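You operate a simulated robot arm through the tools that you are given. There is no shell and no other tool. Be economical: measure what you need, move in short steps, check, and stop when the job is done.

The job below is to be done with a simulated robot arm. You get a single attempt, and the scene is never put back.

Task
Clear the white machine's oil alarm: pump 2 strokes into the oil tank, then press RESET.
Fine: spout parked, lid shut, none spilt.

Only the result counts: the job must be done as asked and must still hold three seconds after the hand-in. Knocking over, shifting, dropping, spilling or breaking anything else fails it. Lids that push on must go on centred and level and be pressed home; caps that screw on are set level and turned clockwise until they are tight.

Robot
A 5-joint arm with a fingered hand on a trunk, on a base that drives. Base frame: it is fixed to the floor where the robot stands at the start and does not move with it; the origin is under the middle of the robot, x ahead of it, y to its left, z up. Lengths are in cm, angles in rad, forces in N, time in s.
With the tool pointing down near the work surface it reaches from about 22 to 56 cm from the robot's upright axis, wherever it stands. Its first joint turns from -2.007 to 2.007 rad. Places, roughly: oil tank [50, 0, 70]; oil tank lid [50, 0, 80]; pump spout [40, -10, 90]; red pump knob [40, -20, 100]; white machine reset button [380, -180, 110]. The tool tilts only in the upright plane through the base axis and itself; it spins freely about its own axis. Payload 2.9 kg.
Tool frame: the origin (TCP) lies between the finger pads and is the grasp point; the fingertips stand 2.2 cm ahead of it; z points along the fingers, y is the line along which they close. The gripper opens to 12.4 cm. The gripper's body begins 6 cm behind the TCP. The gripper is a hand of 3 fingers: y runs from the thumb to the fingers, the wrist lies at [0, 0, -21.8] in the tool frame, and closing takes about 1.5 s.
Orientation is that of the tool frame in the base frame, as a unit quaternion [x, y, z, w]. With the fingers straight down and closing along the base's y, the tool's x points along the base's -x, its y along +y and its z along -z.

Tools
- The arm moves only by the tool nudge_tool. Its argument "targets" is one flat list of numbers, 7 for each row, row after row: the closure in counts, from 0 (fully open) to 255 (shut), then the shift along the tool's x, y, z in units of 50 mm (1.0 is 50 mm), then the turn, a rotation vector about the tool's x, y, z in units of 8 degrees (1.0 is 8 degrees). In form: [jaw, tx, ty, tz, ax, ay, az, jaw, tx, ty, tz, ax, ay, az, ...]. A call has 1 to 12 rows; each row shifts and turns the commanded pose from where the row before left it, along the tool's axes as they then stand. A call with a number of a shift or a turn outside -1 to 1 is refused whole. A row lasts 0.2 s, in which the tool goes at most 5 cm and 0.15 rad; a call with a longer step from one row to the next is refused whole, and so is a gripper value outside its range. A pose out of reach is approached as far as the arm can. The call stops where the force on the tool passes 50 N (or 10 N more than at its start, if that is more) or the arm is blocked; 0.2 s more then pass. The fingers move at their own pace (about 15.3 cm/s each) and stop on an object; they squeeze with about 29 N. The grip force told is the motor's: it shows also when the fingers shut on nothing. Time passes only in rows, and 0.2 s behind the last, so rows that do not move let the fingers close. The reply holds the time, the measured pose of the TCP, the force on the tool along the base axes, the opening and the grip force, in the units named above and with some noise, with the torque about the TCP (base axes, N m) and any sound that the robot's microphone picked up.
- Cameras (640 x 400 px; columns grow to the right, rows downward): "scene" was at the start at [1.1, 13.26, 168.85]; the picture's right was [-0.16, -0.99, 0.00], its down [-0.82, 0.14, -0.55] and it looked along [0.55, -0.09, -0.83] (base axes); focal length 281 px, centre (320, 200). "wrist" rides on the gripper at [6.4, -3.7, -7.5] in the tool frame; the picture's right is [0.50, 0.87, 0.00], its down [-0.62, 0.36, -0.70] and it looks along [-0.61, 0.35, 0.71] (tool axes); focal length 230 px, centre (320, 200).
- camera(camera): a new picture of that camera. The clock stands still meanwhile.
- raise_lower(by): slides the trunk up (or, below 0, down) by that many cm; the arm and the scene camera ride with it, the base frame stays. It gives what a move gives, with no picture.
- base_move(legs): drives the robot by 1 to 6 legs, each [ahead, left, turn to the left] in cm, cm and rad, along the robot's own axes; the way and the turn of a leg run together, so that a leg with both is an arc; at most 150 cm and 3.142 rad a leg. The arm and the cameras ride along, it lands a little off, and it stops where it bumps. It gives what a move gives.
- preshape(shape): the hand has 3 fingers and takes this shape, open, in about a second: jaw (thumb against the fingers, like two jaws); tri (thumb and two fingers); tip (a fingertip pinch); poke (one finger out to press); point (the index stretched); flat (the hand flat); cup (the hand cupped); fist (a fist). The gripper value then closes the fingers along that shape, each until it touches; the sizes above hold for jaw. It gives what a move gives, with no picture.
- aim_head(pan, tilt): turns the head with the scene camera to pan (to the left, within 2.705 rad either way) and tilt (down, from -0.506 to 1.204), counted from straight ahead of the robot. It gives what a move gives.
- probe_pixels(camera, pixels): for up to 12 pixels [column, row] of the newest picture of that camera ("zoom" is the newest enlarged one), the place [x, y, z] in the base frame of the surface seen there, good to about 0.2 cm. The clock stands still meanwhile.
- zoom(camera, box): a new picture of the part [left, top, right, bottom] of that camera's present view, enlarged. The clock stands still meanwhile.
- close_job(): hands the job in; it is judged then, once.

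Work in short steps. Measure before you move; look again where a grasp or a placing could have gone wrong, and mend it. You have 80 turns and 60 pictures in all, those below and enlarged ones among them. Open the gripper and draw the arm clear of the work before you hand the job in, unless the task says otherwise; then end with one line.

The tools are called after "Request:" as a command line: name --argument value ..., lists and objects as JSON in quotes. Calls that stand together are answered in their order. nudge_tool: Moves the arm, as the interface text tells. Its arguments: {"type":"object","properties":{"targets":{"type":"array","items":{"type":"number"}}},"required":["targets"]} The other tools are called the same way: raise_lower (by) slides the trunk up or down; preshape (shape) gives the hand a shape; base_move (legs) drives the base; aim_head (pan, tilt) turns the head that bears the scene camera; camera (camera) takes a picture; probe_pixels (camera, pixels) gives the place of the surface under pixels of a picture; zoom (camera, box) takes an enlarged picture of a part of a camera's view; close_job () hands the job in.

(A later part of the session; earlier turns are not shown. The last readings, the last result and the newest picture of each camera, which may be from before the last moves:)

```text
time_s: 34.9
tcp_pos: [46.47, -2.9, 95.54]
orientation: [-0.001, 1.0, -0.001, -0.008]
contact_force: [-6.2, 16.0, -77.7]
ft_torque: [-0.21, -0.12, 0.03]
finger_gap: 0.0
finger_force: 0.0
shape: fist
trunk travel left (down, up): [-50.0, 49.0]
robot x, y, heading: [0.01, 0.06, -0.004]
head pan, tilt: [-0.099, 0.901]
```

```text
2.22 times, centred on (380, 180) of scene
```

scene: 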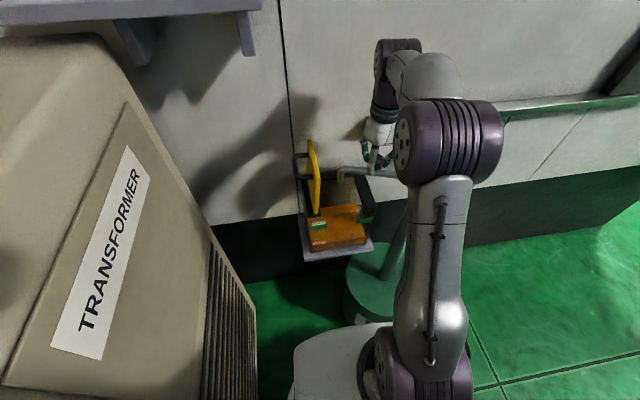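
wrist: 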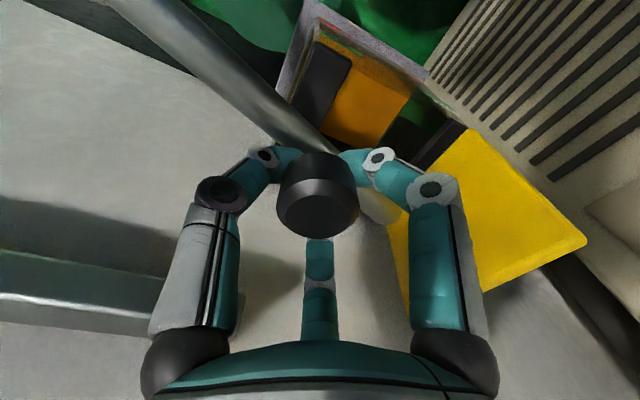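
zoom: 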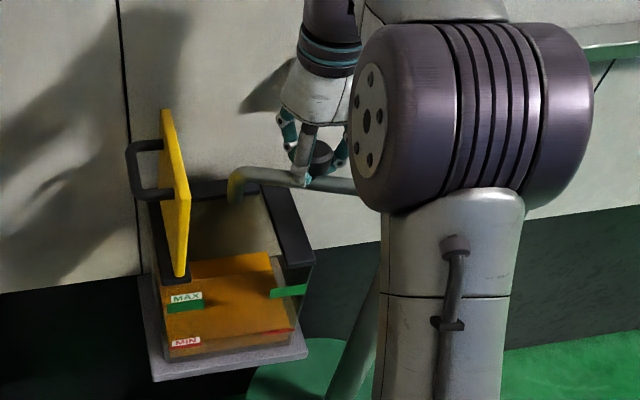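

My row count was off, the move was refused, and the fist shape squeezed the knob. I reopen to jaw at once.

Request:
preshape --shape "jaw"

```text
time_s: 35.8
tcp_pos: [45.96, -3.1, 96.08]
orientation: [0.0, 1.0, -0.001, 0.002]
contact_force: [0.6, 0.4, 0.0]
ft_torque: [0.0, 0.01, 0.03]
finger_gap: 12.39
finger_force: 0.0
shape: jaw
trunk travel left (down, up): [-50.0, 49.0]
robot x, y, heading: [-0.23, 0.0, -0.001]
head pan, tilt: [-0.099, 0.901]
```

Free and force-less. I rise 16 cm, then move over the red knob.

Request:
nudge_tool --targets '[0, 0, 0, -0.8, 0, 0, 0, 0, 0, 0, -0.8, 0, 0, 0, 0, 0, 0, -0.8, 0, 0, 0, 0, 0, 0, -0.8, 0, 0, 0, 0, 0.25, -0.8, 0, 0, 0, 0, 0, 0.25, -0.8, 0, 0, 0, 0, 0, 0.27, -0.8, 0, 0, 0, 0, 0, 0, 0, 0, 0, 0]'

Request:
camera --camera "wrist"

```text
refused: targets must hold 7 numbers for each row
```

```text
19 pictures are left
```

wrist: 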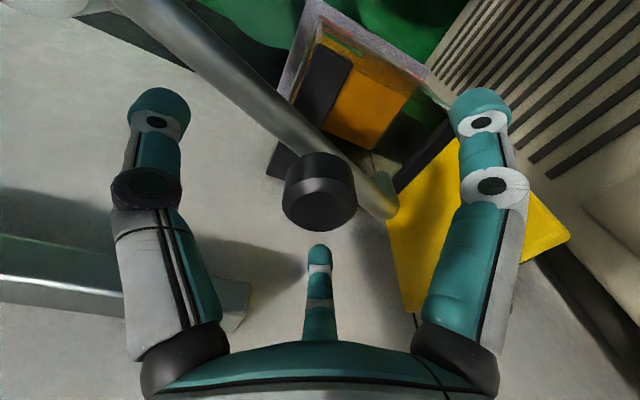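

I recount: each row must have exactly seven numbers.

Request:
nudge_tool --targets '[0, 0, 0, -0.8, 0, 0, 0, 0, 0, 0, -0.8, 0, 0, 0, 0, 0, 0, -0.8, 0, 0, 0, 0, 0, 0, -0.8, 0, 0, 0, 0, 0.25, -0.8, 0, 0, 0, 0, 0, 0.25, -0.8, 0, 0, 0, 0, 0, 0.27, -0.8, 0, 0, 0, 0, 0, 0, 0, 0, 0, 0, 0]'

```text
time_s: 37.5
tcp_pos: [39.95, -15.09, 109.3]
orientation: [0.0, 1.0, 0.0, 0.0]
contact_force: [-0.7, -0.5, -0.2]
ft_torque: [0.04, 0.01, -0.02]
finger_gap: 12.39
finger_force: 0.1
shape: jaw
out of reach, approached as far as the arm can: row 3, 4
trunk travel left (down, up): [-50.0, 49.0]
robot x, y, heading: [-0.08, -0.07, 0.001]
head pan, tilt: [-0.099, 0.901]
```

The arm was at its height limit but cleared the knob. I raise the trunk 8 cm, make a fist, and look.

Request:
raise_lower --by 8

Request:
nudge_tool --targets '[0, -0.42, -0.02, 0, 0, 0, 0, 0, 0, 0, 0, 0, 0, 0]'

Request:
preshape --shape "fist"

Request:
camera --camera "wrist"

```text
time_s: 38.7
tcp_pos: [40.22, -15.07, 117.34]
orientation: [0.0, 1.0, 0.001, -0.001]
contact_force: [0.1, -0.7, -0.3]
ft_torque: [0.0, 0.0, 0.03]
finger_gap: 12.4
finger_force: 0.1
shape: jaw
trunk travel left (down, up): [-58.0, 41.0]
robot x, y, heading: [-0.03, -0.08, -0.001]
head pan, tilt: [-0.099, 0.901]
```

```text
time_s: 39.3
tcp_pos: [41.57, -14.92, 116.82]
orientation: [0.0, 1.0, 0.0, 0.0]
contact_force: [0.0, -0.7, -0.3]
ft_torque: [0.02, -0.01, 0.0]
finger_gap: 12.38
finger_force: 0.0
shape: jaw
out of reach, approached as far as the arm can: row 1
trunk travel left (down, up): [-58.0, 41.0]
robot x, y, heading: [-0.05, 0.02, 0.001]
head pan, tilt: [-0.099, 0.901]
```

```text
time_s: 40.2
tcp_pos: [41.54, -15.04, 116.88]
orientation: [0.0, 1.0, 0.0, 0.001]
contact_force: [-0.4, 0.7, -0.8]
ft_torque: [-0.01, -0.03, -0.01]
finger_gap: 0.0
finger_force: 0.1
shape: fist
trunk travel left (down, up): [-58.0, 41.0]
robot x, y, heading: [0.23, -0.23, -0.0]
head pan, tilt: [-0.099, 0.901]
```

```text
18 pictures are left
```

wrist: 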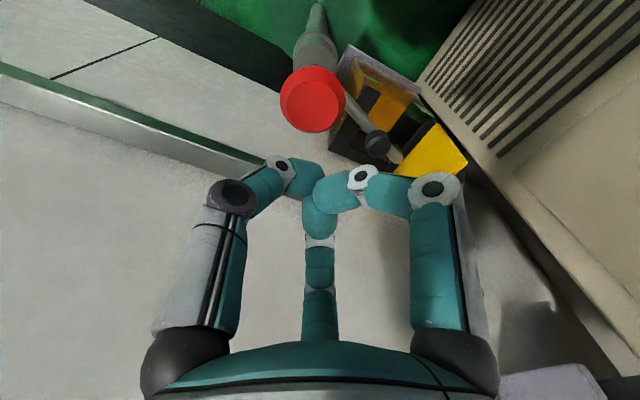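

Fist made. I probe the knob's centre and the lowest fingers' location.

Request:
probe_pixels --camera "wrist" --pixels '[[312, 100], [290, 100], [335, 100], [312, 128], [312, 82], [305, 170], [335, 190], [320, 222]]'

```text
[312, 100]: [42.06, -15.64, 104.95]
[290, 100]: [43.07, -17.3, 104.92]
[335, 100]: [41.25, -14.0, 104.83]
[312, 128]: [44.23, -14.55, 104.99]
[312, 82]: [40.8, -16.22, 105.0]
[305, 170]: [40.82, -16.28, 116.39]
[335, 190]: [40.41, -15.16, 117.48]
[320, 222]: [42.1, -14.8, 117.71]
```

Knob centre ≈(42.2, −15.3), top 104.9. I descend to just above it.

Request:
nudge_tool --targets '[255, 0, -0.02, 0.5, 0, 0, 0, 255, 0, -0.02, 0.5, 0, 0, 0, 255, 0, 0, 0.5, 0, 0, 0, 255, 0, 0, 0.4, 0, 0, 0, 255, 0, 0, 0, 0, 0, 0]'

```text
time_s: 41.4
tcp_pos: [41.64, -15.24, 107.4]
orientation: [0.0, 1.0, -0.001, 0.0]
contact_force: [-0.1, 0.9, -0.1]
ft_torque: [-0.01, 0.0, -0.02]
finger_gap: 0.02
finger_force: 0.0
shape: fist
trunk travel left (down, up): [-58.0, 41.0]
robot x, y, heading: [-0.16, 0.18, -0.003]
head pan, tilt: [-0.099, 0.901]
```

I correct x by +0.5 and press down 4 cm to feel the pump.

Request:
nudge_tool --targets '[255, -0.1, 0, 0.1, 0, 0, 0, 255, 0, 0, 0.2, 0, 0, 0, 255, 0, 0, 0.2, 0, 0, 0, 255, 0, 0, 0.2, 0, 0, 0, 255, 0, 0, 0.2, 0, 0, 0]'

```text
time_s: 42.6
tcp_pos: [42.14, -15.36, 102.76]
orientation: [0.0, 1.0, -0.001, 0.0]
contact_force: [1.8, -3.3, 11.6]
ft_torque: [-0.07, -0.06, 0.0]
finger_gap: 0.02
finger_force: 0.1
shape: fist
trunk travel left (down, up): [-58.0, 41.0]
robot x, y, heading: [-0.03, 0.28, -0.005]
head pan, tilt: [-0.099, 0.901]
```

Pump moves with about 12 N. I continue slowly to the bottom of the stroke.

Request:
nudge_tool --targets '[255, 0, 0, 0.15, 0, 0, 0, 255, 0, 0, 0.15, 0, 0, 0, 255, 0, 0, 0.15, 0, 0, 0, 255, 0, 0, 0.15, 0, 0, 0, 255, 0, 0, 0.15, 0, 0, 0, 255, 0, 0, 0.15, 0, 0, 0, 255, 0, 0, 0.15, 0, 0, 0, 255, 0, 0, 0.15, 0, 0, 0, 255, 0, 0, 0.15, 0, 0, 0, 255, 0, 0, 0.15, 0, 0, 0]'

Request:
zoom --camera "scene" --box '[270, 80, 500, 280]'

```text
time_s: 43.4
tcp_pos: [42.01, -15.41, 101.42]
orientation: [0.002, 1.0, -0.003, 0.01]
contact_force: [-2.6, -4.7, 28.9]
ft_torque: [-0.16, 0.05, 0.0]
finger_gap: 0.0
finger_force: 0.0
shape: fist
trunk travel left (down, up): [-58.0, 41.0]
robot x, y, heading: [0.18, -0.14, -0.002]
head pan, tilt: [-0.099, 0.901]
stopped in row 3: the force on the tool passed its limit at 54 N (the readings are from after the stop); the commanded pose is now the measured one
```

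```text
2.00 times, centred on (385, 180) of scene
```

zoom: 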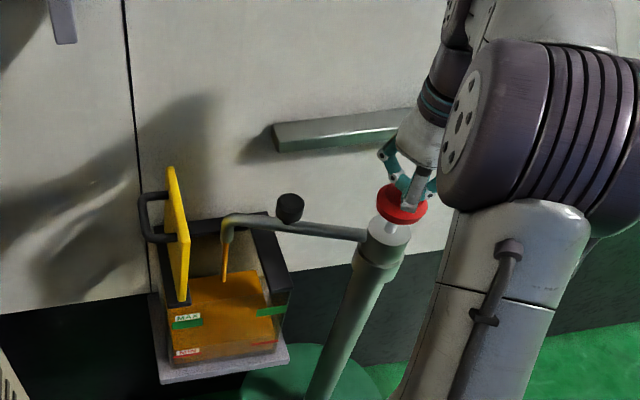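

Oil is streaming into the tank; the press met a 54 N stop. I check the knob's height and let the time pass a moment.

Request:
nudge_tool --targets '[255, 0, 0, 0, 0, 0, 0, 255, 0, 0, 0, 0, 0, 0, 255, 0, 0, 0, 0, 0, 0]'

Request:
zoom --camera "scene" --box '[330, 120, 450, 230]'

Request:
probe_pixels --camera "zoom" --pixels '[[325, 272], [325, 290], [325, 320], [345, 340], [420, 300]]'

```text
time_s: 44.2
tcp_pos: [42.17, -15.27, 101.2]
orientation: [0.0, 1.0, -0.003, 0.007]
contact_force: [-1.8, -2.8, 14.4]
ft_torque: [-0.08, 0.04, -0.04]
finger_gap: 0.0
finger_force: 0.1
shape: fist
trunk travel left (down, up): [-58.0, 41.0]
robot x, y, heading: [-0.11, -0.05, 0.002]
head pan, tilt: [-0.099, 0.901]
```

```text
3.64 times, centred on (390, 175) of scene
```

zoom: 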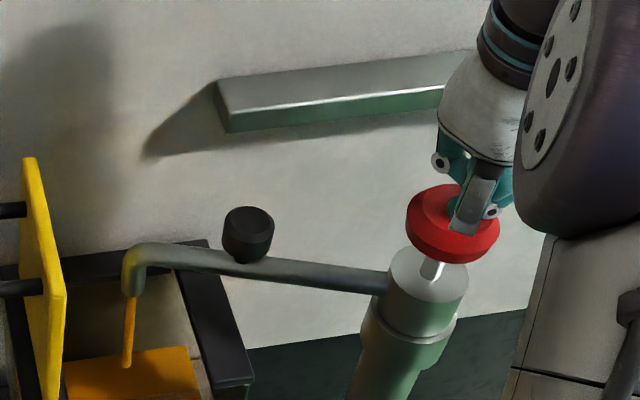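

```text
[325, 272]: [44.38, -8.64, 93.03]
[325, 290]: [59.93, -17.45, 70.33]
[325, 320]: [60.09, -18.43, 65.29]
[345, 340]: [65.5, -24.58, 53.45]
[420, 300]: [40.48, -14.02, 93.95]
```

Stem is still visible below the knob, so it isn't at the bottom; the force is probably from speed. I press on more slowly.

Request:
nudge_tool --targets '[255, 0, 0, 0.06, 0, 0, 0, 255, 0, 0, 0.06, 0, 0, 0, 255, 0, 0, 0.06, 0, 0, 0, 255, 0, 0, 0.06, 0, 0, 0, 255, 0, 0, 0.06, 0, 0, 0, 255, 0, 0, 0.06, 0, 0, 0, 255, 0, 0, 0.06, 0, 0, 0, 255, 0, 0, 0.06, 0, 0, 0, 255, 0, 0, 0.06, 0, 0, 0, 255, 0, 0, 0.06, 0, 0, 0]'

```text
time_s: 45.0
tcp_pos: [42.29, -15.51, 100.87]
orientation: [0.002, 1.0, -0.005, 0.015]
contact_force: [-4.5, -6.4, 29.2]
ft_torque: [-0.26, 0.07, -0.05]
finger_gap: 0.01
finger_force: 0.2
shape: fist
trunk travel left (down, up): [-58.0, 41.0]
robot x, y, heading: [-0.11, -0.01, -0.001]
head pan, tilt: [-0.099, 0.901]
stopped in row 3: the force on the tool passed its limit at 56 N (the readings are from after the stop); the commanded pose is now the measured one
```

Rises to 56 N within 0.5 cm: this is the bottom stop. I now raise 7 cm slowly and see whether the knob springs back.

Request:
nudge_tool --targets '[255, 0, 0, -0.1, 0, 0, 0, 255, 0, 0, -0.2, 0, 0, 0, 255, 0, 0, -0.3, 0, 0, 0, 255, 0, 0, -0.4, 0, 0, 0, 255, 0, 0, -0.4, 0, 0, 0, 255, 0, 0, 0, 0, 0, 0, 255, 0, 0, 0, 0, 0, 0]'

Request:
zoom --camera "scene" --box '[270, 80, 500, 280]'

Request:
probe_pixels --camera "zoom" --pixels '[[385, 190], [390, 200], [395, 190], [400, 180], [395, 170]]'

```text
time_s: 46.6
tcp_pos: [42.31, -15.4, 107.62]
orientation: [0.0, 1.0, -0.004, 0.011]
contact_force: [0.0, 1.5, 0.5]
ft_torque: [0.0, -0.03, -0.04]
finger_gap: 0.0
finger_force: 0.1
shape: fist
trunk travel left (down, up): [-58.0, 41.0]
robot x, y, heading: [0.13, -0.21, -0.003]
head pan, tilt: [-0.099, 0.901]
```

```text
2.00 times, centred on (385, 180) of scene
```

zoom: 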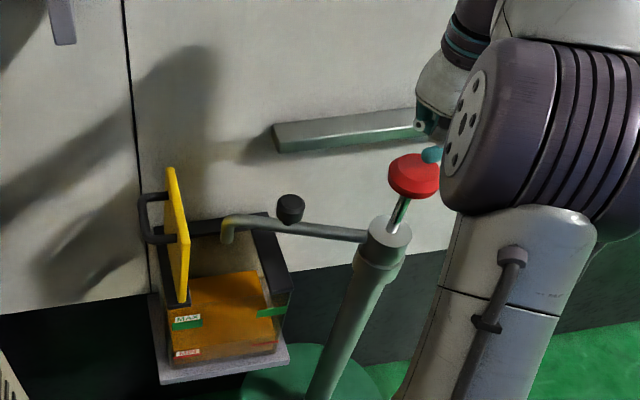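

```text
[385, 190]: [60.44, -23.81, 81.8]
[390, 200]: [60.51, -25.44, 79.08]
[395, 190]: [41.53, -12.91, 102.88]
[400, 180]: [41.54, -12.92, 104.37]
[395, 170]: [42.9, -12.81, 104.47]
```

The knob sprang back up and the flow stopped; level rose. Second stroke now, down to the stop again.

Request:
nudge_tool --targets '[255, 0, 0, 0.26, 0, 0, 0, 255, 0, 0, 0.2, 0, 0, 0, 255, 0, 0, 0.2, 0, 0, 0, 255, 0, 0, 0.2, 0, 0, 0, 255, 0, 0, 0.2, 0, 0, 0, 255, 0, 0, 0.12, 0, 0, 0, 255, 0, 0, 0.06, 0, 0, 0, 255, 0, 0, 0.06, 0, 0, 0, 255, 0, 0, 0.06, 0, 0, 0, 255, 0, 0, 0.06, 0, 0, 0, 255, 0, 0, 0.06, 0, 0, 0, 255, 0, 0, 0.06, 0, 0, 0]'

```text
time_s: 48.8
tcp_pos: [42.43, -15.53, 100.86]
orientation: [0.002, 1.0, -0.007, 0.019]
contact_force: [-3.0, -5.2, 26.6]
ft_torque: [-0.27, 0.04, 0.0]
finger_gap: 0.0
finger_force: 0.1
shape: fist
trunk travel left (down, up): [-58.0, 41.0]
robot x, y, heading: [-0.11, -0.15, -0.001]
head pan, tilt: [-0.099, 0.901]
stopped in row 11: the force on the tool passed its limit at 53 N (the readings are from after the stop); the commanded pose is now the measured one
```

Second stroke reached the same stop (z 100.86). I raise, correct the small tilt, shift above the spout knob (46, −3.2) and look.

Request:
nudge_tool --targets '[255, 0, 0, -0.2, 0, 0, 0, 255, 0, 0, -0.4, 0, 0, 0, 255, 0, 0, -0.4, 0, 0, 0, 255, 0, 0, -0.5, 0, 0, 0, 255, 0, 0, -0.5, 0, 0, 0, 255, 0, 0, 0, -0.1, 0.27, 0, 255, -0.18, 0.62, 0, 0, 0, 0, 255, -0.18, 0.62, 0, 0, 0, 0, 255, -0.18, 0.62, 0, 0, 0, 0, 255, -0.18, 0.61, 0, 0, 0, 0, 255, 0, 0, 0, 0, 0, 0]'

Request:
preshape --shape "jaw"

Request:
camera --camera "wrist"

Request:
zoom --camera "scene" --box '[270, 80, 500, 280]'

```text
time_s: 51.2
tcp_pos: [45.81, -3.15, 110.5]
orientation: [0.001, 1.0, 0.001, -0.004]
contact_force: [-0.5, -0.8, -0.2]
ft_torque: [-0.03, -0.01, -0.01]
finger_gap: 0.0
finger_force: 0.0
shape: fist
trunk travel left (down, up): [-58.0, 41.0]
robot x, y, heading: [0.76, -0.24, -0.001]
head pan, tilt: [-0.099, 0.901]
```

```text
time_s: 52.1
tcp_pos: [45.93, -3.15, 110.5]
orientation: [0.001, 1.0, -0.001, -0.003]
contact_force: [-0.9, 0.1, -0.9]
ft_torque: [0.0, 0.0, -0.02]
finger_gap: 12.41
finger_force: 0.0
shape: jaw
trunk travel left (down, up): [-58.0, 41.0]
robot x, y, heading: [0.43, -0.33, -0.006]
head pan, tilt: [-0.099, 0.901]
```

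```text
14 pictures are left
```

wrist: 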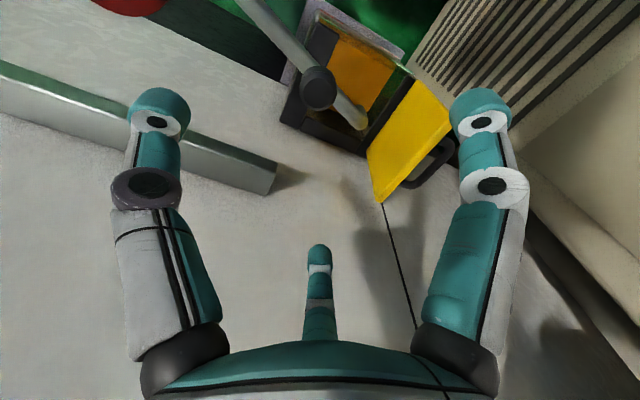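

```text
2.00 times, centred on (385, 180) of scene
```

zoom: 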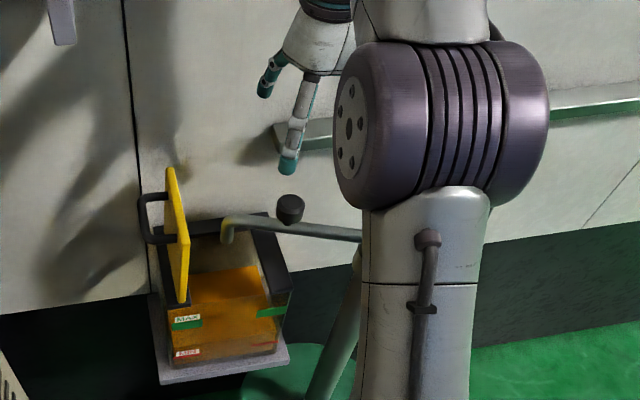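

Level is up near MAX and the flow has stopped. I probe the black knob at (317,85) before going down on it.

Request:
probe_pixels --camera "wrist" --pixels '[[318, 88], [308, 92], [328, 92], [318, 100], [316, 78]]'

Request:
nudge_tool --targets '[0, 0, 0, 0.7, 0, 0, 0, 0, 0, 0, 0.7, 0, 0, 0, 0, 0, 0, 0.75, 0, 0, 0, 0, 0, 0, 0.75, 0, 0, 0, 0, 0, 0, 0, 0, 0, 0]'

```text
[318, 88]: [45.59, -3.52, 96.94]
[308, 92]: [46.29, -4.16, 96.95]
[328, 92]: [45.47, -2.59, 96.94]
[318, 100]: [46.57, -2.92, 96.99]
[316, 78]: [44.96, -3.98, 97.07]
```

```text
time_s: 53.3
tcp_pos: [45.97, -2.99, 96.05]
orientation: [0.001, 1.0, 0.0, -0.004]
contact_force: [-1.2, 0.2, -0.1]
ft_torque: [0.02, -0.02, -0.03]
finger_gap: 12.38
finger_force: 0.0
shape: jaw
trunk travel left (down, up): [-58.0, 41.0]
robot x, y, heading: [-0.18, -0.01, 0.002]
head pan, tilt: [-0.099, 0.901]
```

Aligned. I cage the knob and swing the spout back through the first half of the arc.

Request:
nudge_tool --targets '[205, 0, 0, 0, 0, 0, 0, 205, 0, 0, 0, 0, 0, 0, 205, 0, 0, 0, 0, 0, 0, 205, 0, 0, 0, 0, 0, 0, 205, 0, 0, 0, 0, 0, 0, 205, 0.268, 0.07, 0, 0, 0, 0, 205, 0.28, 0.04, 0, 0, 0, 0, 205, 0.323, 0, 0, 0, 0, 0, 205, 0.323, -0.03, 0, 0, 0, 0, 205, 0.314, -0.075, 0, 0, 0, 0, 205, 0.3, -0.12, 0, 0, 0, 0, 205, 0, 0, 0, 0, 0, 0]'

Request:
nudge_tool --targets '[205, 0.284, -0.156, 0, 0, 0, 0, 205, 0.26, -0.19, 0, 0, 0, 0, 205, 0.236, -0.226, 0, 0, 0, 0, 205, 0.2, -0.25, 0, 0, 0, 0, 205, 0.166, -0.282, 0, 0, 0, 0, 205, 0.13, -0.29, 0, 0, 0, 0, 205, 0.09, -0.3, 0, 0, 0, 0, 205, 0.06, -0.3, 0, 0, 0, 0, 205, 0, 0, 0, 0, 0, 0]'

Request:
camera --camera "wrist"

```text
time_s: 55.9
tcp_pos: [36.99, -3.12, 96.04]
orientation: [0.0, 1.0, -0.002, -0.006]
contact_force: [-3.0, 20.6, -33.7]
ft_torque: [0.16, 0.31, 0.87]
finger_gap: 1.88
finger_force: 29.4
shape: jaw
trunk travel left (down, up): [-58.0, 41.0]
robot x, y, heading: [0.33, 0.11, 0.004]
head pan, tilt: [-0.099, 0.901]
```

```text
time_s: 56.4
tcp_pos: [34.68, -4.03, 96.14]
orientation: [-0.003, 1.0, 0.0, -0.011]
contact_force: [-13.4, 25.9, -18.5]
ft_torque: [0.23, 0.42, 0.75]
finger_gap: 1.89
finger_force: 29.5
shape: jaw
trunk travel left (down, up): [-58.0, 41.0]
robot x, y, heading: [0.05, -0.29, 0.004]
head pan, tilt: [-0.099, 0.901]
stopped in row 2: the force on the tool passed its limit at 53 N (the readings are from after the stop); the commanded pose is now the measured one
```

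```text
12 pictures are left
```

wrist: 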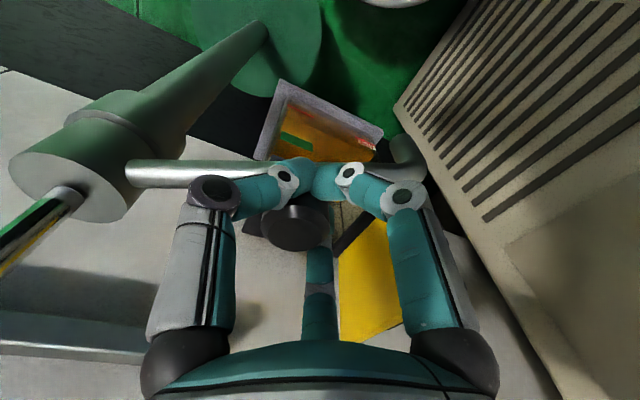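

The knob slipped out of the cage's centre (now at (293,225), hand ahead of it). I open and probe the knob to re-centre.

Request:
nudge_tool --targets '[150, 0, 0, 0, 0, 0, 0, 80, 0, 0, 0, 0, 0, 0, 0, 0, 0, 0, 0, 0, 0, 0, 0, 0, 0, 0, 0, 0, 0, 0, 0, 0, 0, 0, 0]'

Request:
camera --camera "wrist"

```text
time_s: 57.6
tcp_pos: [35.01, -4.57, 96.08]
orientation: [-0.001, 1.0, 0.002, -0.007]
contact_force: [0.0, -0.3, -0.2]
ft_torque: [0.0, -0.01, 0.0]
finger_gap: 12.4
finger_force: 0.1
shape: jaw
trunk travel left (down, up): [-58.0, 41.0]
robot x, y, heading: [0.06, -0.13, 0.001]
head pan, tilt: [-0.099, 0.901]
```

```text
11 pictures are left
```

wrist: 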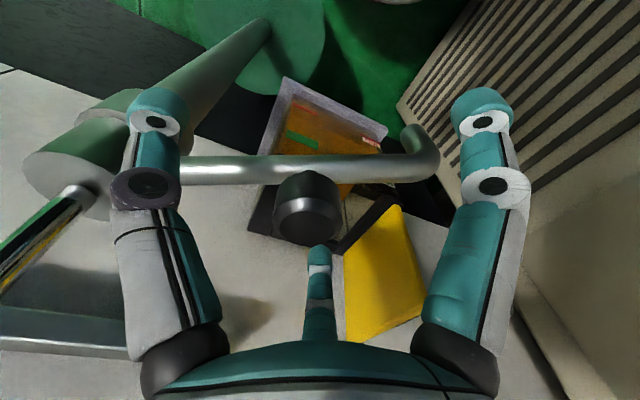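

Request:
probe_pixels --camera "wrist" --pixels '[[308, 220], [290, 212], [326, 212], [308, 205], [308, 238], [420, 160], [200, 170]]'

```text
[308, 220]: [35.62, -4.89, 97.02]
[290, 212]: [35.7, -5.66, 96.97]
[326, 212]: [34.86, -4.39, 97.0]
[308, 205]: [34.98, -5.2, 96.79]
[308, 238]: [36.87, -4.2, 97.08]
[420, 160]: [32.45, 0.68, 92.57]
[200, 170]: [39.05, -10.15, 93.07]
```

Knob centre ≈(35.7, −4.8). I re-centre, grip fully, then relax slightly as the first time.

Request:
nudge_tool --targets '[0, -0.14, -0.05, 0.03, 0, 0, 0, 0, 0, 0, 0, 0, 0, 0, 255, 0, 0, 0, 0, 0, 0, 255, 0, 0, 0, 0, 0, 0, 255, 0, 0, 0, 0, 0, 0, 255, 0, 0, 0, 0, 0, 0, 255, 0, 0, 0, 0, 0, 0, 255, 0, 0, 0, 0, 0, 0, 255, 0, 0, 0, 0, 0, 0]'

Request:
nudge_tool --targets '[205, 0, 0, 0.02, 0, 0, 0, 205, 0, 0, 0, 0, 0, 0]'

```text
time_s: 59.6
tcp_pos: [35.77, -4.83, 95.95]
orientation: [-0.002, 1.0, 0.001, -0.008]
contact_force: [-3.7, 3.1, -39.6]
ft_torque: [-0.14, 0.25, -0.08]
finger_gap: 1.94
finger_force: 29.1
shape: jaw
trunk travel left (down, up): [-58.0, 41.0]
robot x, y, heading: [0.15, -0.08, 0.0]
head pan, tilt: [-0.099, 0.901]
```

```text
time_s: 60.2
tcp_pos: [35.7, -4.74, 96.07]
orientation: [-0.001, 1.0, 0.0, -0.004]
contact_force: [1.0, 0.8, -1.8]
ft_torque: [-0.01, 0.01, 0.01]
finger_gap: 2.47
finger_force: 0.0
shape: jaw
trunk travel left (down, up): [-58.0, 41.0]
robot x, y, heading: [-0.27, 0.25, 0.002]
head pan, tilt: [-0.099, 0.901]
```

Relaxed cage with zero force. I continue the arc to the parked angle (~174°).

Request:
nudge_tool --targets '[205, 0.23, -0.16, 0, 0, 0, 0, 205, 0.19, -0.18, 0, 0, 0, 0, 205, 0.17, -0.19, 0, 0, 0, 0, 205, 0.155, -0.21, 0, 0, 0, 0, 205, 0.135, -0.24, 0, 0, 0, 0, 205, 0.113, -0.262, 0, 0, 0, 0, 205, 0.085, -0.3, 0, 0, 0, 0, 205, 0.055, -0.304, 0, 0, 0, 0, 205, 0, 0, 0, 0, 0, 0]'

Request:
camera --camera "wrist"

```text
time_s: 62.2
tcp_pos: [30.02, -14.0, 95.95]
orientation: [-0.001, 1.0, 0.003, -0.005]
contact_force: [-0.1, 0.3, -1.5]
ft_torque: [-0.05, -0.01, 0.05]
finger_gap: 2.48
finger_force: 0.0
shape: jaw
trunk travel left (down, up): [-58.0, 41.0]
robot x, y, heading: [0.01, 0.06, 0.002]
head pan, tilt: [-0.099, 0.901]
```

```text
10 pictures are left
```

wrist: 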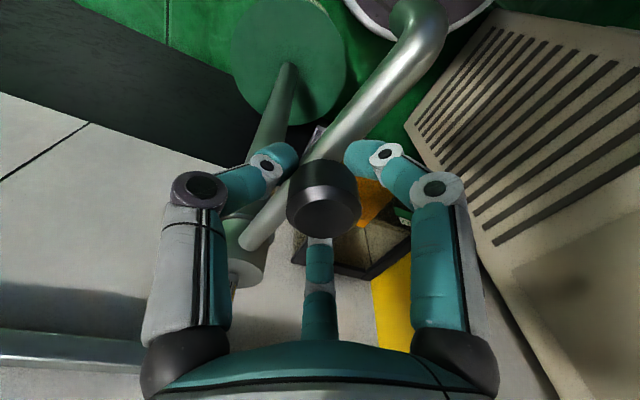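

The spout is back as it was at the start. I probe the knob to confirm, then open and rise.

Request:
probe_pixels --camera "wrist" --pixels '[[325, 210], [308, 205], [345, 205], [325, 228], [415, 45]]'

Request:
nudge_tool --targets '[150, 0, 0, 0, 0, 0, 0, 80, 0, 0, 0, 0, 0, 0, 0, 0, 0, 0, 0, 0, 0, 0, 0, 0, 0, 0, 0, 0, 0, 0, 0, 0, 0, 0, 0, 0, 0, 0, -0.8, 0, 0, 0, 0, 0, 0, -0.8, 0, 0, 0, 0, 0, 0, -0.8, 0, 0, 0, 0, 0, 0.8, -0.2, 0, 0, 0, 0, 0, 0.8, -0.2, 0, 0, 0, 0, 0, 0.8, 0, 0, 0, 0, 0, 0, 0.8, 0, 0, 0, 0]'

```text
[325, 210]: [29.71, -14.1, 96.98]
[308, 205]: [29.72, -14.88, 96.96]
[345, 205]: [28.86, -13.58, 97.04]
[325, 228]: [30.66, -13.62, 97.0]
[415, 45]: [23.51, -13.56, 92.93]
```

```text
time_s: 64.8
tcp_pos: [30.14, 2.12, 110.22]
orientation: [-0.001, 1.0, 0.0, -0.007]
contact_force: [1.0, 0.3, 0.0]
ft_torque: [-0.04, -0.02, -0.01]
finger_gap: 12.38
finger_force: 0.1
shape: jaw
trunk travel left (down, up): [-58.0, 41.0]
robot x, y, heading: [0.3, -0.29, -0.001]
head pan, tilt: [-0.099, 0.901]
```

Spout parked exactly. Next is closing the lid: from its +y side I'll push the handle with a fist, tilted to stay clear of the shelf. First I lower the trunk, shift to (30, 13.4) and make a fist.

Request:
raise_lower --by -8

Request:
nudge_tool --targets '[0, 0, 0.753, 0, 0, 0, 0, 0, 0, 0.753, 0, 0, 0, 0, 0, 0, 0.753, 0, 0, 0, 0, 0, 0, 0, 0, 0, 0, 0]'

Request:
preshape --shape "fist"

```text
time_s: 66.0
tcp_pos: [30.09, 2.01, 102.16]
orientation: [-0.001, 1.0, -0.001, -0.007]
contact_force: [-0.4, -0.7, 0.7]
ft_torque: [0.04, 0.0, -0.01]
finger_gap: 12.38
finger_force: 0.0
shape: jaw
trunk travel left (down, up): [-50.0, 49.0]
robot x, y, heading: [-0.31, 0.03, 0.001]
head pan, tilt: [-0.099, 0.901]
```

```text
time_s: 67.0
tcp_pos: [30.25, 13.13, 102.29]
orientation: [0.0, 1.0, -0.003, -0.006]
contact_force: [0.0, 0.1, 0.4]
ft_torque: [-0.01, -0.01, -0.04]
finger_gap: 12.39
finger_force: 0.0
shape: jaw
trunk travel left (down, up): [-50.0, 49.0]
robot x, y, heading: [0.03, -0.19, -0.001]
head pan, tilt: [-0.099, 0.901]
```

```text
time_s: 67.9
tcp_pos: [30.36, 13.15, 102.3]
orientation: [-0.001, 1.0, -0.003, -0.005]
contact_force: [0.8, 0.0, 0.3]
ft_torque: [-0.02, 0.0, 0.01]
finger_gap: 0.03
finger_force: 0.0
shape: fist
trunk travel left (down, up): [-50.0, 49.0]
robot x, y, heading: [-0.0, 0.04, -0.0]
head pan, tilt: [-0.099, 0.901]
```

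Now I move radially outward, tilting as I go, to about (44.5, 20, 95) on the +y side of the lid.

Request:
nudge_tool --targets '[255, -0.676, 0.34, 0.38, -0.346, -0.777, 0, 255, -0.631, 0.32, 0.466, -0.346, -0.777, 0, 255, -0.576, 0.29, 0.544, -0.346, -0.777, 0, 255, -0.514, 0.25, 0.614, -0.346, -0.777, 0, 255, 0, 0, 0, 0, 0, 0]'

Request:
camera --camera "scene"

```text
time_s: 69.1
tcp_pos: [44.29, 18.71, 94.44]
orientation: [-0.001, 0.973, 0.1, 0.207]
contact_force: [-0.3, -0.5, 0.4]
ft_torque: [-0.02, 0.02, -0.05]
finger_gap: 0.0
finger_force: 0.1
shape: fist
out of reach, approached as far as the arm can: row 3, 4
trunk travel left (down, up): [-50.0, 49.0]
robot x, y, heading: [0.02, 0.13, -0.005]
head pan, tilt: [-0.099, 0.901]
```

```text
9 pictures are left
```

scene: 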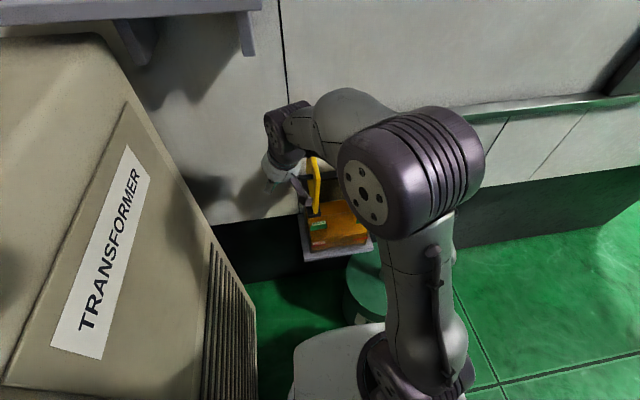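

The hand is beside the lid. I push 9 cm toward −y, with slight +x, so that the handle tips the lid over.

Request:
nudge_tool --targets '[255, -0.36, -0.02, 0.17, 0, 0, 0, 255, 0, -0.2, -0.037, 0, 0, 0, 255, 0, -0.2, -0.037, 0, 0, 0, 255, 0, -0.2, -0.037, 0, 0, 0, 255, 0, -0.2, -0.037, 0, 0, 0, 255, 0, -0.2, -0.037, 0, 0, 0, 255, 0, -0.2, -0.037, 0, 0, 0, 255, 0, -0.2, -0.037, 0, 0, 0, 255, 0, -0.2, -0.037, 0, 0, 0, 255, 0, 0, 0, 0, 0, 0]'

Request:
zoom --camera "scene" --box '[250, 90, 430, 270]'

```text
time_s: 71.3
tcp_pos: [43.85, 15.86, 94.23]
orientation: [0.002, 0.974, 0.087, 0.211]
contact_force: [0.3, 0.3, 1.6]
ft_torque: [-0.01, -0.02, 0.0]
finger_gap: 0.0
finger_force: 0.0
shape: fist
out of reach, approached as far as the arm can: row 3, 4, 5, 6, 7, 8, 9
trunk travel left (down, up): [-50.0, 49.0]
robot x, y, heading: [0.15, 0.03, -0.002]
head pan, tilt: [-0.099, 0.901]
```

```text
2.22 times, centred on (340, 180) of scene
```

zoom: 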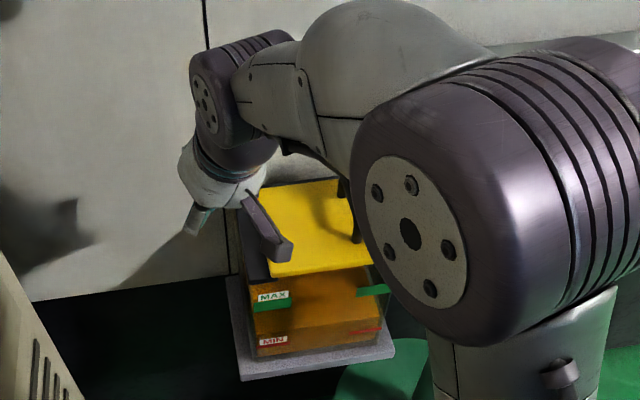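

The lid looks closed already. I retract the hand back along its axis and away, then probe the lid.

Request:
nudge_tool --targets '[255, 0, 0.2, -0.6, 0, 0, 0, 255, 0, 0, -0.8, 0, 0, 0, 255, 0.3, 0, -0.8, 0, 0, 0, 255, 0.6, 0, -0.4, 0.346, 0.777, 0, 255, 0.6, 0, -0.2, 0.346, 0.777, 0, 255, 0.6, 0, 0, 0.346, 0.777, 0, 255, 0, 0, 0, 0.346, 0.777, 0, 255, 0, -0.8, 0, 0, 0, 0, 255, 0, 0, 0, 0, 0, 0]'

Request:
camera --camera "wrist"

```text
time_s: 73.3
tcp_pos: [28.55, 9.89, 103.57]
orientation: [-0.001, 1.0, -0.003, -0.007]
contact_force: [-0.2, -0.4, -0.6]
ft_torque: [-0.03, 0.01, -0.05]
finger_gap: 0.0
finger_force: 0.0
shape: fist
out of reach, approached as far as the arm can: row 5
trunk travel left (down, up): [-50.0, 49.0]
robot x, y, heading: [-0.11, -0.09, 0.001]
head pan, tilt: [-0.099, 0.901]
```

```text
7 pictures are left
```

wrist: 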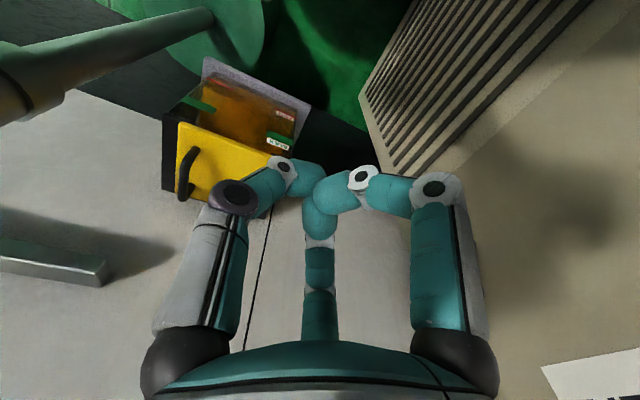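

Request:
probe_pixels --camera "wrist" --pixels '[[182, 128], [240, 150], [215, 150], [182, 180], [195, 150], [205, 185], [265, 157], [170, 150]]'

```text
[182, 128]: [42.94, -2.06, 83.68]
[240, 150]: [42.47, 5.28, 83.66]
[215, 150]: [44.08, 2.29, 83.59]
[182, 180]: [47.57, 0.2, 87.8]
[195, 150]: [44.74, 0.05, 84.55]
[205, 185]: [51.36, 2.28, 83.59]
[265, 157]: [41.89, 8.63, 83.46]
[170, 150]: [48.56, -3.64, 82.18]
```

The lid lies flat at z 83.6: shut. Now the RESET: I raise the trunk for clearance, back off 50 cm and look to the right.

Request:
raise_lower --by 20

Request:
base_move --legs '[[-50, 0, 0]]'

Request:
aim_head --pan -1.05 --tilt 0.3

Request:
camera --camera "scene"

```text
time_s: 75.5
tcp_pos: [28.59, 9.88, 123.64]
orientation: [-0.002, 1.0, -0.003, -0.006]
contact_force: [0.1, -0.2, -0.6]
ft_torque: [0.0, 0.02, -0.02]
finger_gap: 0.0
finger_force: 0.1
shape: fist
trunk travel left (down, up): [-70.0, 29.0]
robot x, y, heading: [-0.02, -0.04, -0.001]
head pan, tilt: [-0.099, 0.901]
```

```text
time_s: 78.4
tcp_pos: [-21.04, 10.0, 123.76]
orientation: [-0.003, 1.0, -0.003, -0.006]
contact_force: [0.6, 0.8, -0.6]
ft_torque: [0.01, -0.01, 0.01]
finger_gap: 0.02
finger_force: 0.1
shape: fist
trunk travel left (down, up): [-70.0, 29.0]
robot x, y, heading: [-49.57, -0.24, -0.001]
head pan, tilt: [-0.099, 0.901]
```

```text
time_s: 79.6
tcp_pos: [-21.06, 9.95, 123.74]
orientation: [-0.003, 1.0, -0.003, -0.006]
contact_force: [0.3, -0.3, -0.1]
ft_torque: [-0.01, 0.0, -0.01]
finger_gap: 0.0
finger_force: 0.0
shape: fist
trunk travel left (down, up): [-70.0, 29.0]
robot x, y, heading: [-49.21, -0.15, 0.003]
head pan, tilt: [-1.051, 0.3]
```

```text
6 pictures are left
```

scene: 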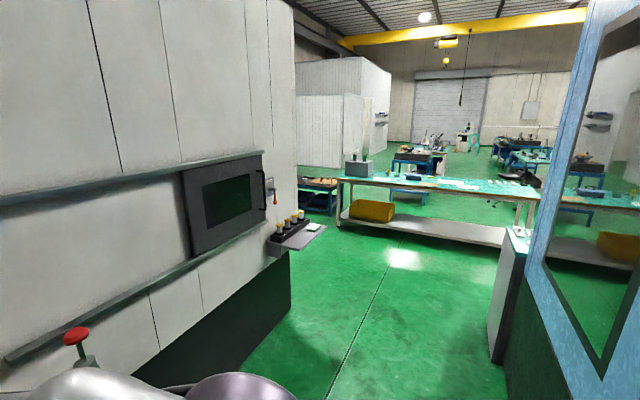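

The white wall ends near column 292; a bench and a blue machine bound the aisle. I probe the layout for the drive.

Request:
probe_pixels --camera "scene" --pixels '[[288, 300], [285, 100], [200, 240], [325, 232], [338, 215], [525, 240], [492, 350], [520, 360], [345, 145], [310, 205], [270, 245], [320, 90]]'

```text
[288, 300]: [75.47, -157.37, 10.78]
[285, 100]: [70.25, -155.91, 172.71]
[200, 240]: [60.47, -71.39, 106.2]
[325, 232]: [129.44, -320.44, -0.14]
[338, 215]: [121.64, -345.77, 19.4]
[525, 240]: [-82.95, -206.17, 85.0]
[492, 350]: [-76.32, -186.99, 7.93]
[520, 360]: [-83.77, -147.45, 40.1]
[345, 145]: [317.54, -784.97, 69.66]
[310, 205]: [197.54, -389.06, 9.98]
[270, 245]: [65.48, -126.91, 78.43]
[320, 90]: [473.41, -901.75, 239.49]
```

The machine's corner is at (75, −158), the bench at y≈−345. I drive to about (130, −235) through the aisle and look ahead-left.

Request:
base_move --legs '[[25, 0, 0], [0, -120, 0], [0, -118, 0], [150, 0, 0]]'

Request:
aim_head --pan 0.2 --tilt 0.2

Request:
camera --camera "scene"

```text
time_s: 99.6
tcp_pos: [154.82, -227.71, 123.72]
orientation: [0.007, 1.0, -0.003, -0.006]
contact_force: [0.0, 0.1, -0.2]
ft_torque: [0.02, 0.02, -0.03]
finger_gap: 0.0
finger_force: 0.1
shape: fist
trunk travel left (down, up): [-70.0, 29.0]
robot x, y, heading: [126.46, -237.46, -0.013]
head pan, tilt: [-1.051, 0.3]
```

```text
time_s: 101.0
tcp_pos: [154.81, -227.71, 123.62]
orientation: [0.007, 1.0, -0.003, -0.006]
contact_force: [0.2, -0.4, -0.9]
ft_torque: [0.01, 0.0, -0.02]
finger_gap: 0.0
finger_force: 0.0
shape: fist
trunk travel left (down, up): [-70.0, 29.0]
robot x, y, heading: [126.74, -237.04, -0.014]
head pan, tilt: [0.201, 0.201]
```

```text
5 pictures are left
```

scene: 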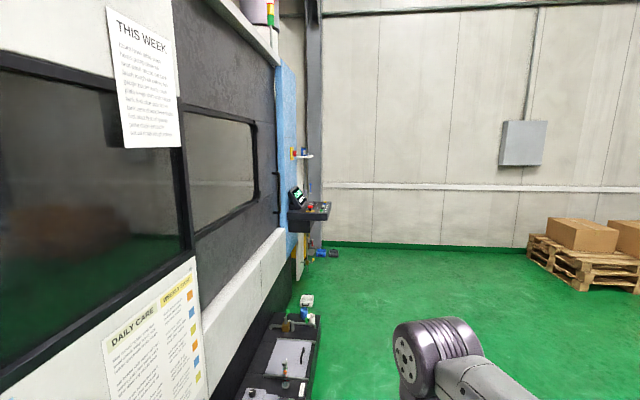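

The operator console shows at (310,205), and there's a platform on the floor along the machine. I probe both.

Request:
probe_pixels --camera "scene" --pixels '[[310, 208], [325, 206], [298, 196], [320, 218], [300, 228], [315, 330], [312, 390], [300, 300], [200, 220], [245, 290], [320, 255], [310, 155]]'

Request:
zoom --camera "scene" --box '[270, 170, 350, 240]'

```text
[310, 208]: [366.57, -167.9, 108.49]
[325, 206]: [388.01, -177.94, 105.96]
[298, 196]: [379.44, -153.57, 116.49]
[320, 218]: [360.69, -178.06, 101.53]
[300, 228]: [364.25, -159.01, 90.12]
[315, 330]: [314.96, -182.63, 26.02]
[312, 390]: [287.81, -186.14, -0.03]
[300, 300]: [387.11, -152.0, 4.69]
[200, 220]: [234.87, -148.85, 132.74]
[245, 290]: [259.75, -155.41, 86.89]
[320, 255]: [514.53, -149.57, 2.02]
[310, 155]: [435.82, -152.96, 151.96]
```

```text
5.71 times, centred on (310, 205) of scene
```

zoom: 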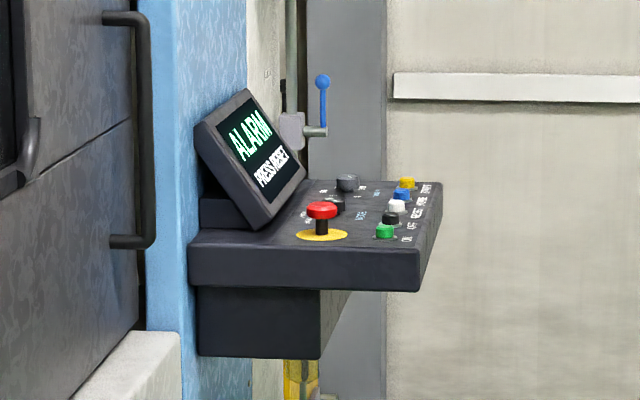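

The screen reads "ALARM PRESS RESET"; the white button (397,205 in the zoom) appears labelled RESET. I probe the buttons and drive to face the console.

Request:
probe_pixels --camera "zoom" --pixels '[[397, 203], [402, 194], [390, 216], [385, 229], [407, 182], [322, 208], [320, 260], [415, 285], [437, 190]]'

Request:
base_move --legs '[[130, 1.8, 0.0], [123, 1.7, 0.0], [0, 0, 1.585]]'

Request:
aim_head --pan 0.0 --tilt 0.8

```text
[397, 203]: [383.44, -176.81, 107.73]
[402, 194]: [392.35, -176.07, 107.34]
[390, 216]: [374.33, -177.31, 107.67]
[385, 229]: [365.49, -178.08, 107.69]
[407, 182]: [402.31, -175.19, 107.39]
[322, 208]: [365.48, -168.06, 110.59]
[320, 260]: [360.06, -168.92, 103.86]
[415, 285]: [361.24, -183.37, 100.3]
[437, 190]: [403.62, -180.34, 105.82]
```

```text
time_s: 117.2
tcp_pos: [369.52, -208.51, 123.76]
orientation: [-0.704, 0.711, -0.006, -0.002]
contact_force: [-0.1, 0.0, 0.8]
ft_torque: [0.03, 0.0, 0.0]
finger_gap: 0.0
finger_force: 0.0
shape: fist
trunk travel left (down, up): [-70.0, 29.0]
robot x, y, heading: [379.08, -237.03, 1.558]
head pan, tilt: [0.201, 0.201]
```

```text
time_s: 118.2
tcp_pos: [369.42, -208.46, 123.77]
orientation: [-0.703, 0.711, -0.006, -0.003]
contact_force: [0.2, -0.2, 0.8]
ft_torque: [0.0, 0.03, -0.03]
finger_gap: 0.0
finger_force: 0.1
shape: fist
trunk travel left (down, up): [-70.0, 29.0]
robot x, y, heading: [379.25, -236.68, 1.557]
head pan, tilt: [0.0, 0.799]
```

I'm facing the console with RESET candidate at (383.4, −176.8, 107.7). I zoom to read the labels.

Request:
zoom --camera "scene" --box '[260, 100, 500, 250]'

```text
2.67 times, centred on (380, 175) of scene
```

zoom: 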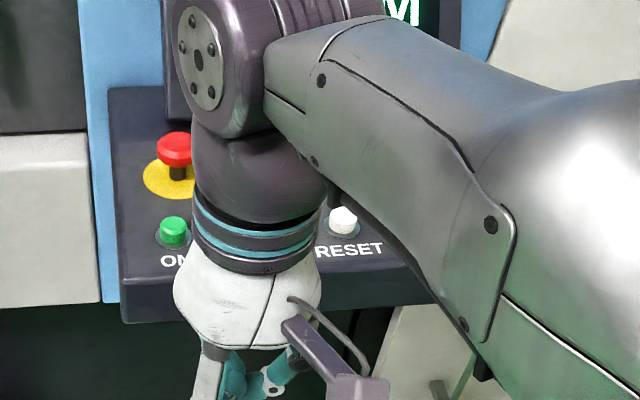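

White button (342,218) is clearly labelled RESET. I probe it, then drive ahead 14 cm and set the poke shape.

Request:
probe_pixels --camera "zoom" --pixels '[[343, 216], [342, 226], [350, 250], [337, 212], [180, 230], [345, 285]]'

Request:
base_move --legs '[[14, 0, 0.014]]'

Request:
preshape --shape "poke"

```text
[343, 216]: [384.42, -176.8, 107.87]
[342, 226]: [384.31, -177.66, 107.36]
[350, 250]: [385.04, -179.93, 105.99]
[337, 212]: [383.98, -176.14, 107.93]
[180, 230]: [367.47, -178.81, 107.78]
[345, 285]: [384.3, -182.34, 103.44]
```

```text
time_s: 119.5
tcp_pos: [369.13, -194.65, 123.69]
orientation: [0.708, -0.706, 0.006, 0.002]
contact_force: [0.0, 0.3, -1.0]
ft_torque: [0.0, 0.02, 0.0]
finger_gap: 0.0
finger_force: 0.0
shape: fist
trunk travel left (down, up): [-70.0, 29.0]
robot x, y, heading: [379.09, -222.87, 1.576]
head pan, tilt: [0.0, 0.799]
```

```text
time_s: 120.4
tcp_pos: [369.07, -194.77, 123.76]
orientation: [0.708, -0.706, 0.007, 0.002]
contact_force: [-0.6, 0.7, -0.4]
ft_torque: [0.0, -0.01, -0.01]
finger_gap: 0.0
finger_force: 0.1
shape: poke
trunk travel left (down, up): [-70.0, 29.0]
robot x, y, heading: [378.77, -223.03, 1.572]
head pan, tilt: [0.0, 0.799]
```

RESET is at about (384.2, −176.9, 108). I move above it (TCP ≈(384.1, −177.2)) and look at the poking finger.

Request:
nudge_tool --targets '[255, -0.7, -0.6, 0, 0, 0, 0, 255, -0.7, -0.6, 0, 0, 0, 0, 255, -0.7, -0.6, 0, 0, 0, 0, 255, -0.7, -0.6, 0, 0, 0, 0, 255, -0.7, -0.6, 0, 0, 0, 0, 255, 0, 0, 0, 0, 0, 0]'

Request:
camera --camera "wrist"

```text
time_s: 121.8
tcp_pos: [383.96, -177.15, 123.19]
orientation: [0.708, -0.706, 0.003, 0.004]
contact_force: [-0.2, 0.9, -0.3]
ft_torque: [0.0, 0.0, 0.0]
finger_gap: 0.0
finger_force: 28.6
shape: jaw
trunk travel left (down, up): [-70.0, 29.0]
robot x, y, heading: [378.71, -223.0, 1.574]
head pan, tilt: [0.0, 0.799]
```

```text
2 pictures are left
```

wrist: 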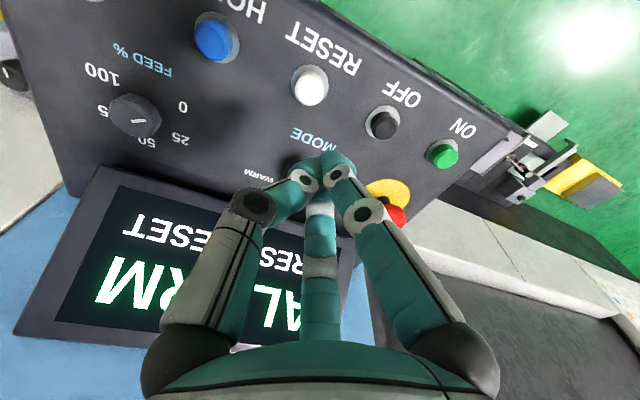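

The hand is now a closed jaw with tips together, narrow enough (buttons are 9 cm apart). I probe RESET at (310,85) and the tips.

Request:
probe_pixels --camera "wrist" --pixels '[[310, 88], [300, 82], [322, 82], [310, 75], [310, 98], [325, 158], [300, 175], [340, 165], [320, 185]]'

```text
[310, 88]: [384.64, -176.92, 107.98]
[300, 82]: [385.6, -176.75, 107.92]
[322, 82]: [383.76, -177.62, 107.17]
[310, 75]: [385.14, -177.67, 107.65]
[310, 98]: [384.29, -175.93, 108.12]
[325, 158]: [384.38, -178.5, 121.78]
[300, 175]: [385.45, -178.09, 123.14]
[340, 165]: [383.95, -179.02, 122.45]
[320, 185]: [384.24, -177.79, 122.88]
```

Button centre ≈(384.7, −176.8, 108). I shift half a centimetre and descend to just above it.

Request:
nudge_tool --targets '[255, -0.07, -0.12, 0.5, 0, 0, 0, 255, 0, 0, 0.6, 0, 0, 0, 255, 0, 0, 0.6, 0, 0, 0, 255, 0, 0, 0.5, 0, 0, 0, 255, 0, 0, 0, 0, 0, 0]'

Request:
nudge_tool --targets '[255, 0, 0, 0.08, 0, 0, 0, 255, 0, 0, 0.08, 0, 0, 0, 255, 0, 0, 0.08, 0, 0, 0, 255, 0, 0, 0.08, 0, 0, 0]'

```text
time_s: 123.0
tcp_pos: [384.64, -176.76, 112.32]
orientation: [0.709, -0.705, 0.003, 0.004]
contact_force: [-0.9, 0.7, -0.5]
ft_torque: [0.01, 0.03, -0.01]
finger_gap: 0.0
finger_force: 29.2
shape: jaw
trunk travel left (down, up): [-70.0, 29.0]
robot x, y, heading: [379.13, -223.1, 1.571]
head pan, tilt: [0.0, 0.799]
```

```text
time_s: 124.0
tcp_pos: [384.63, -177.08, 111.1]
orientation: [0.708, -0.706, 0.003, 0.004]
contact_force: [0.6, 0.0, -0.5]
ft_torque: [0.01, 0.0, -0.02]
finger_gap: 0.02
finger_force: 29.1
shape: jaw
trunk travel left (down, up): [-70.0, 29.0]
robot x, y, heading: [379.06, -223.4, 1.575]
head pan, tilt: [0.0, 0.799]
```

No contact yet at z 111.1. I press on in small steps.

Request:
nudge_tool --targets '[255, 0, 0, 0.08, 0, 0, 0, 255, 0, 0, 0.08, 0, 0, 0, 255, 0, 0, 0.08, 0, 0, 0, 255, 0, 0, 0.08, 0, 0, 0, 255, 0, 0, 0.06, 0, 0, 0, 255, 0, 0, 0.06, 0, 0, 0]'

```text
time_s: 125.0
tcp_pos: [384.61, -176.9, 110.17]
orientation: [0.709, -0.706, -0.003, -0.004]
contact_force: [-0.2, -1.1, 31.4]
ft_torque: [0.14, 0.12, -0.03]
finger_gap: 0.0
finger_force: 28.8
shape: jaw
trunk travel left (down, up): [-70.0, 29.0]
robot x, y, heading: [379.03, -223.24, 1.573]
head pan, tilt: [0.0, 0.799]
heard: click
stopped in row 4: the force on the tool passed its limit at 55 N (the readings are from after the stop); the commanded pose is now the measured one
```

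A click was heard. I lift off, draw the arm back and check the screen.

Request:
nudge_tool --targets '[255, 0, 0, -0.4, 0, 0, 0, 255, 0, 0, -0.7, 0, 0, 0, 255, 0, 0, -0.7, 0, 0, 0, 255, 0.8, 0.4, 0, 0, 0, 0, 255, 0.8, 0.4, 0, 0, 0, 0, 255, 0.8, 0.5, 0, 0, 0, 0, 0, 0.8, 0.5, 0, 0, 0, 0, 0, 0, 0, 0, 0, 0, 0, 0, 0, 0, 0, 0, 0, 0, 0, 0, 0, 0, 0, 0, 0, 0, 0, 0, 0, 0, 0]'

Request:
camera --camera "wrist"

```text
refused: targets must hold 7 numbers for each row
```

```text
1 pictures are left
```

wrist: 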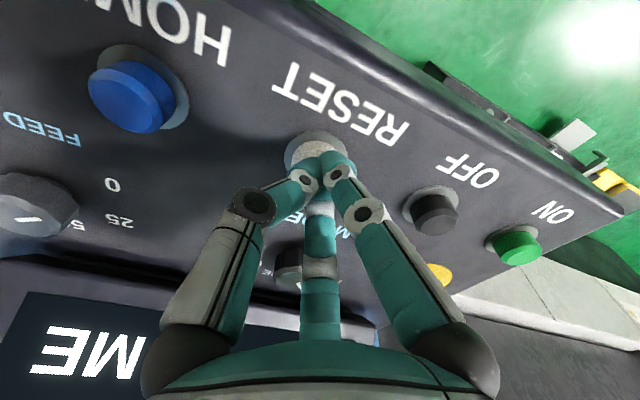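

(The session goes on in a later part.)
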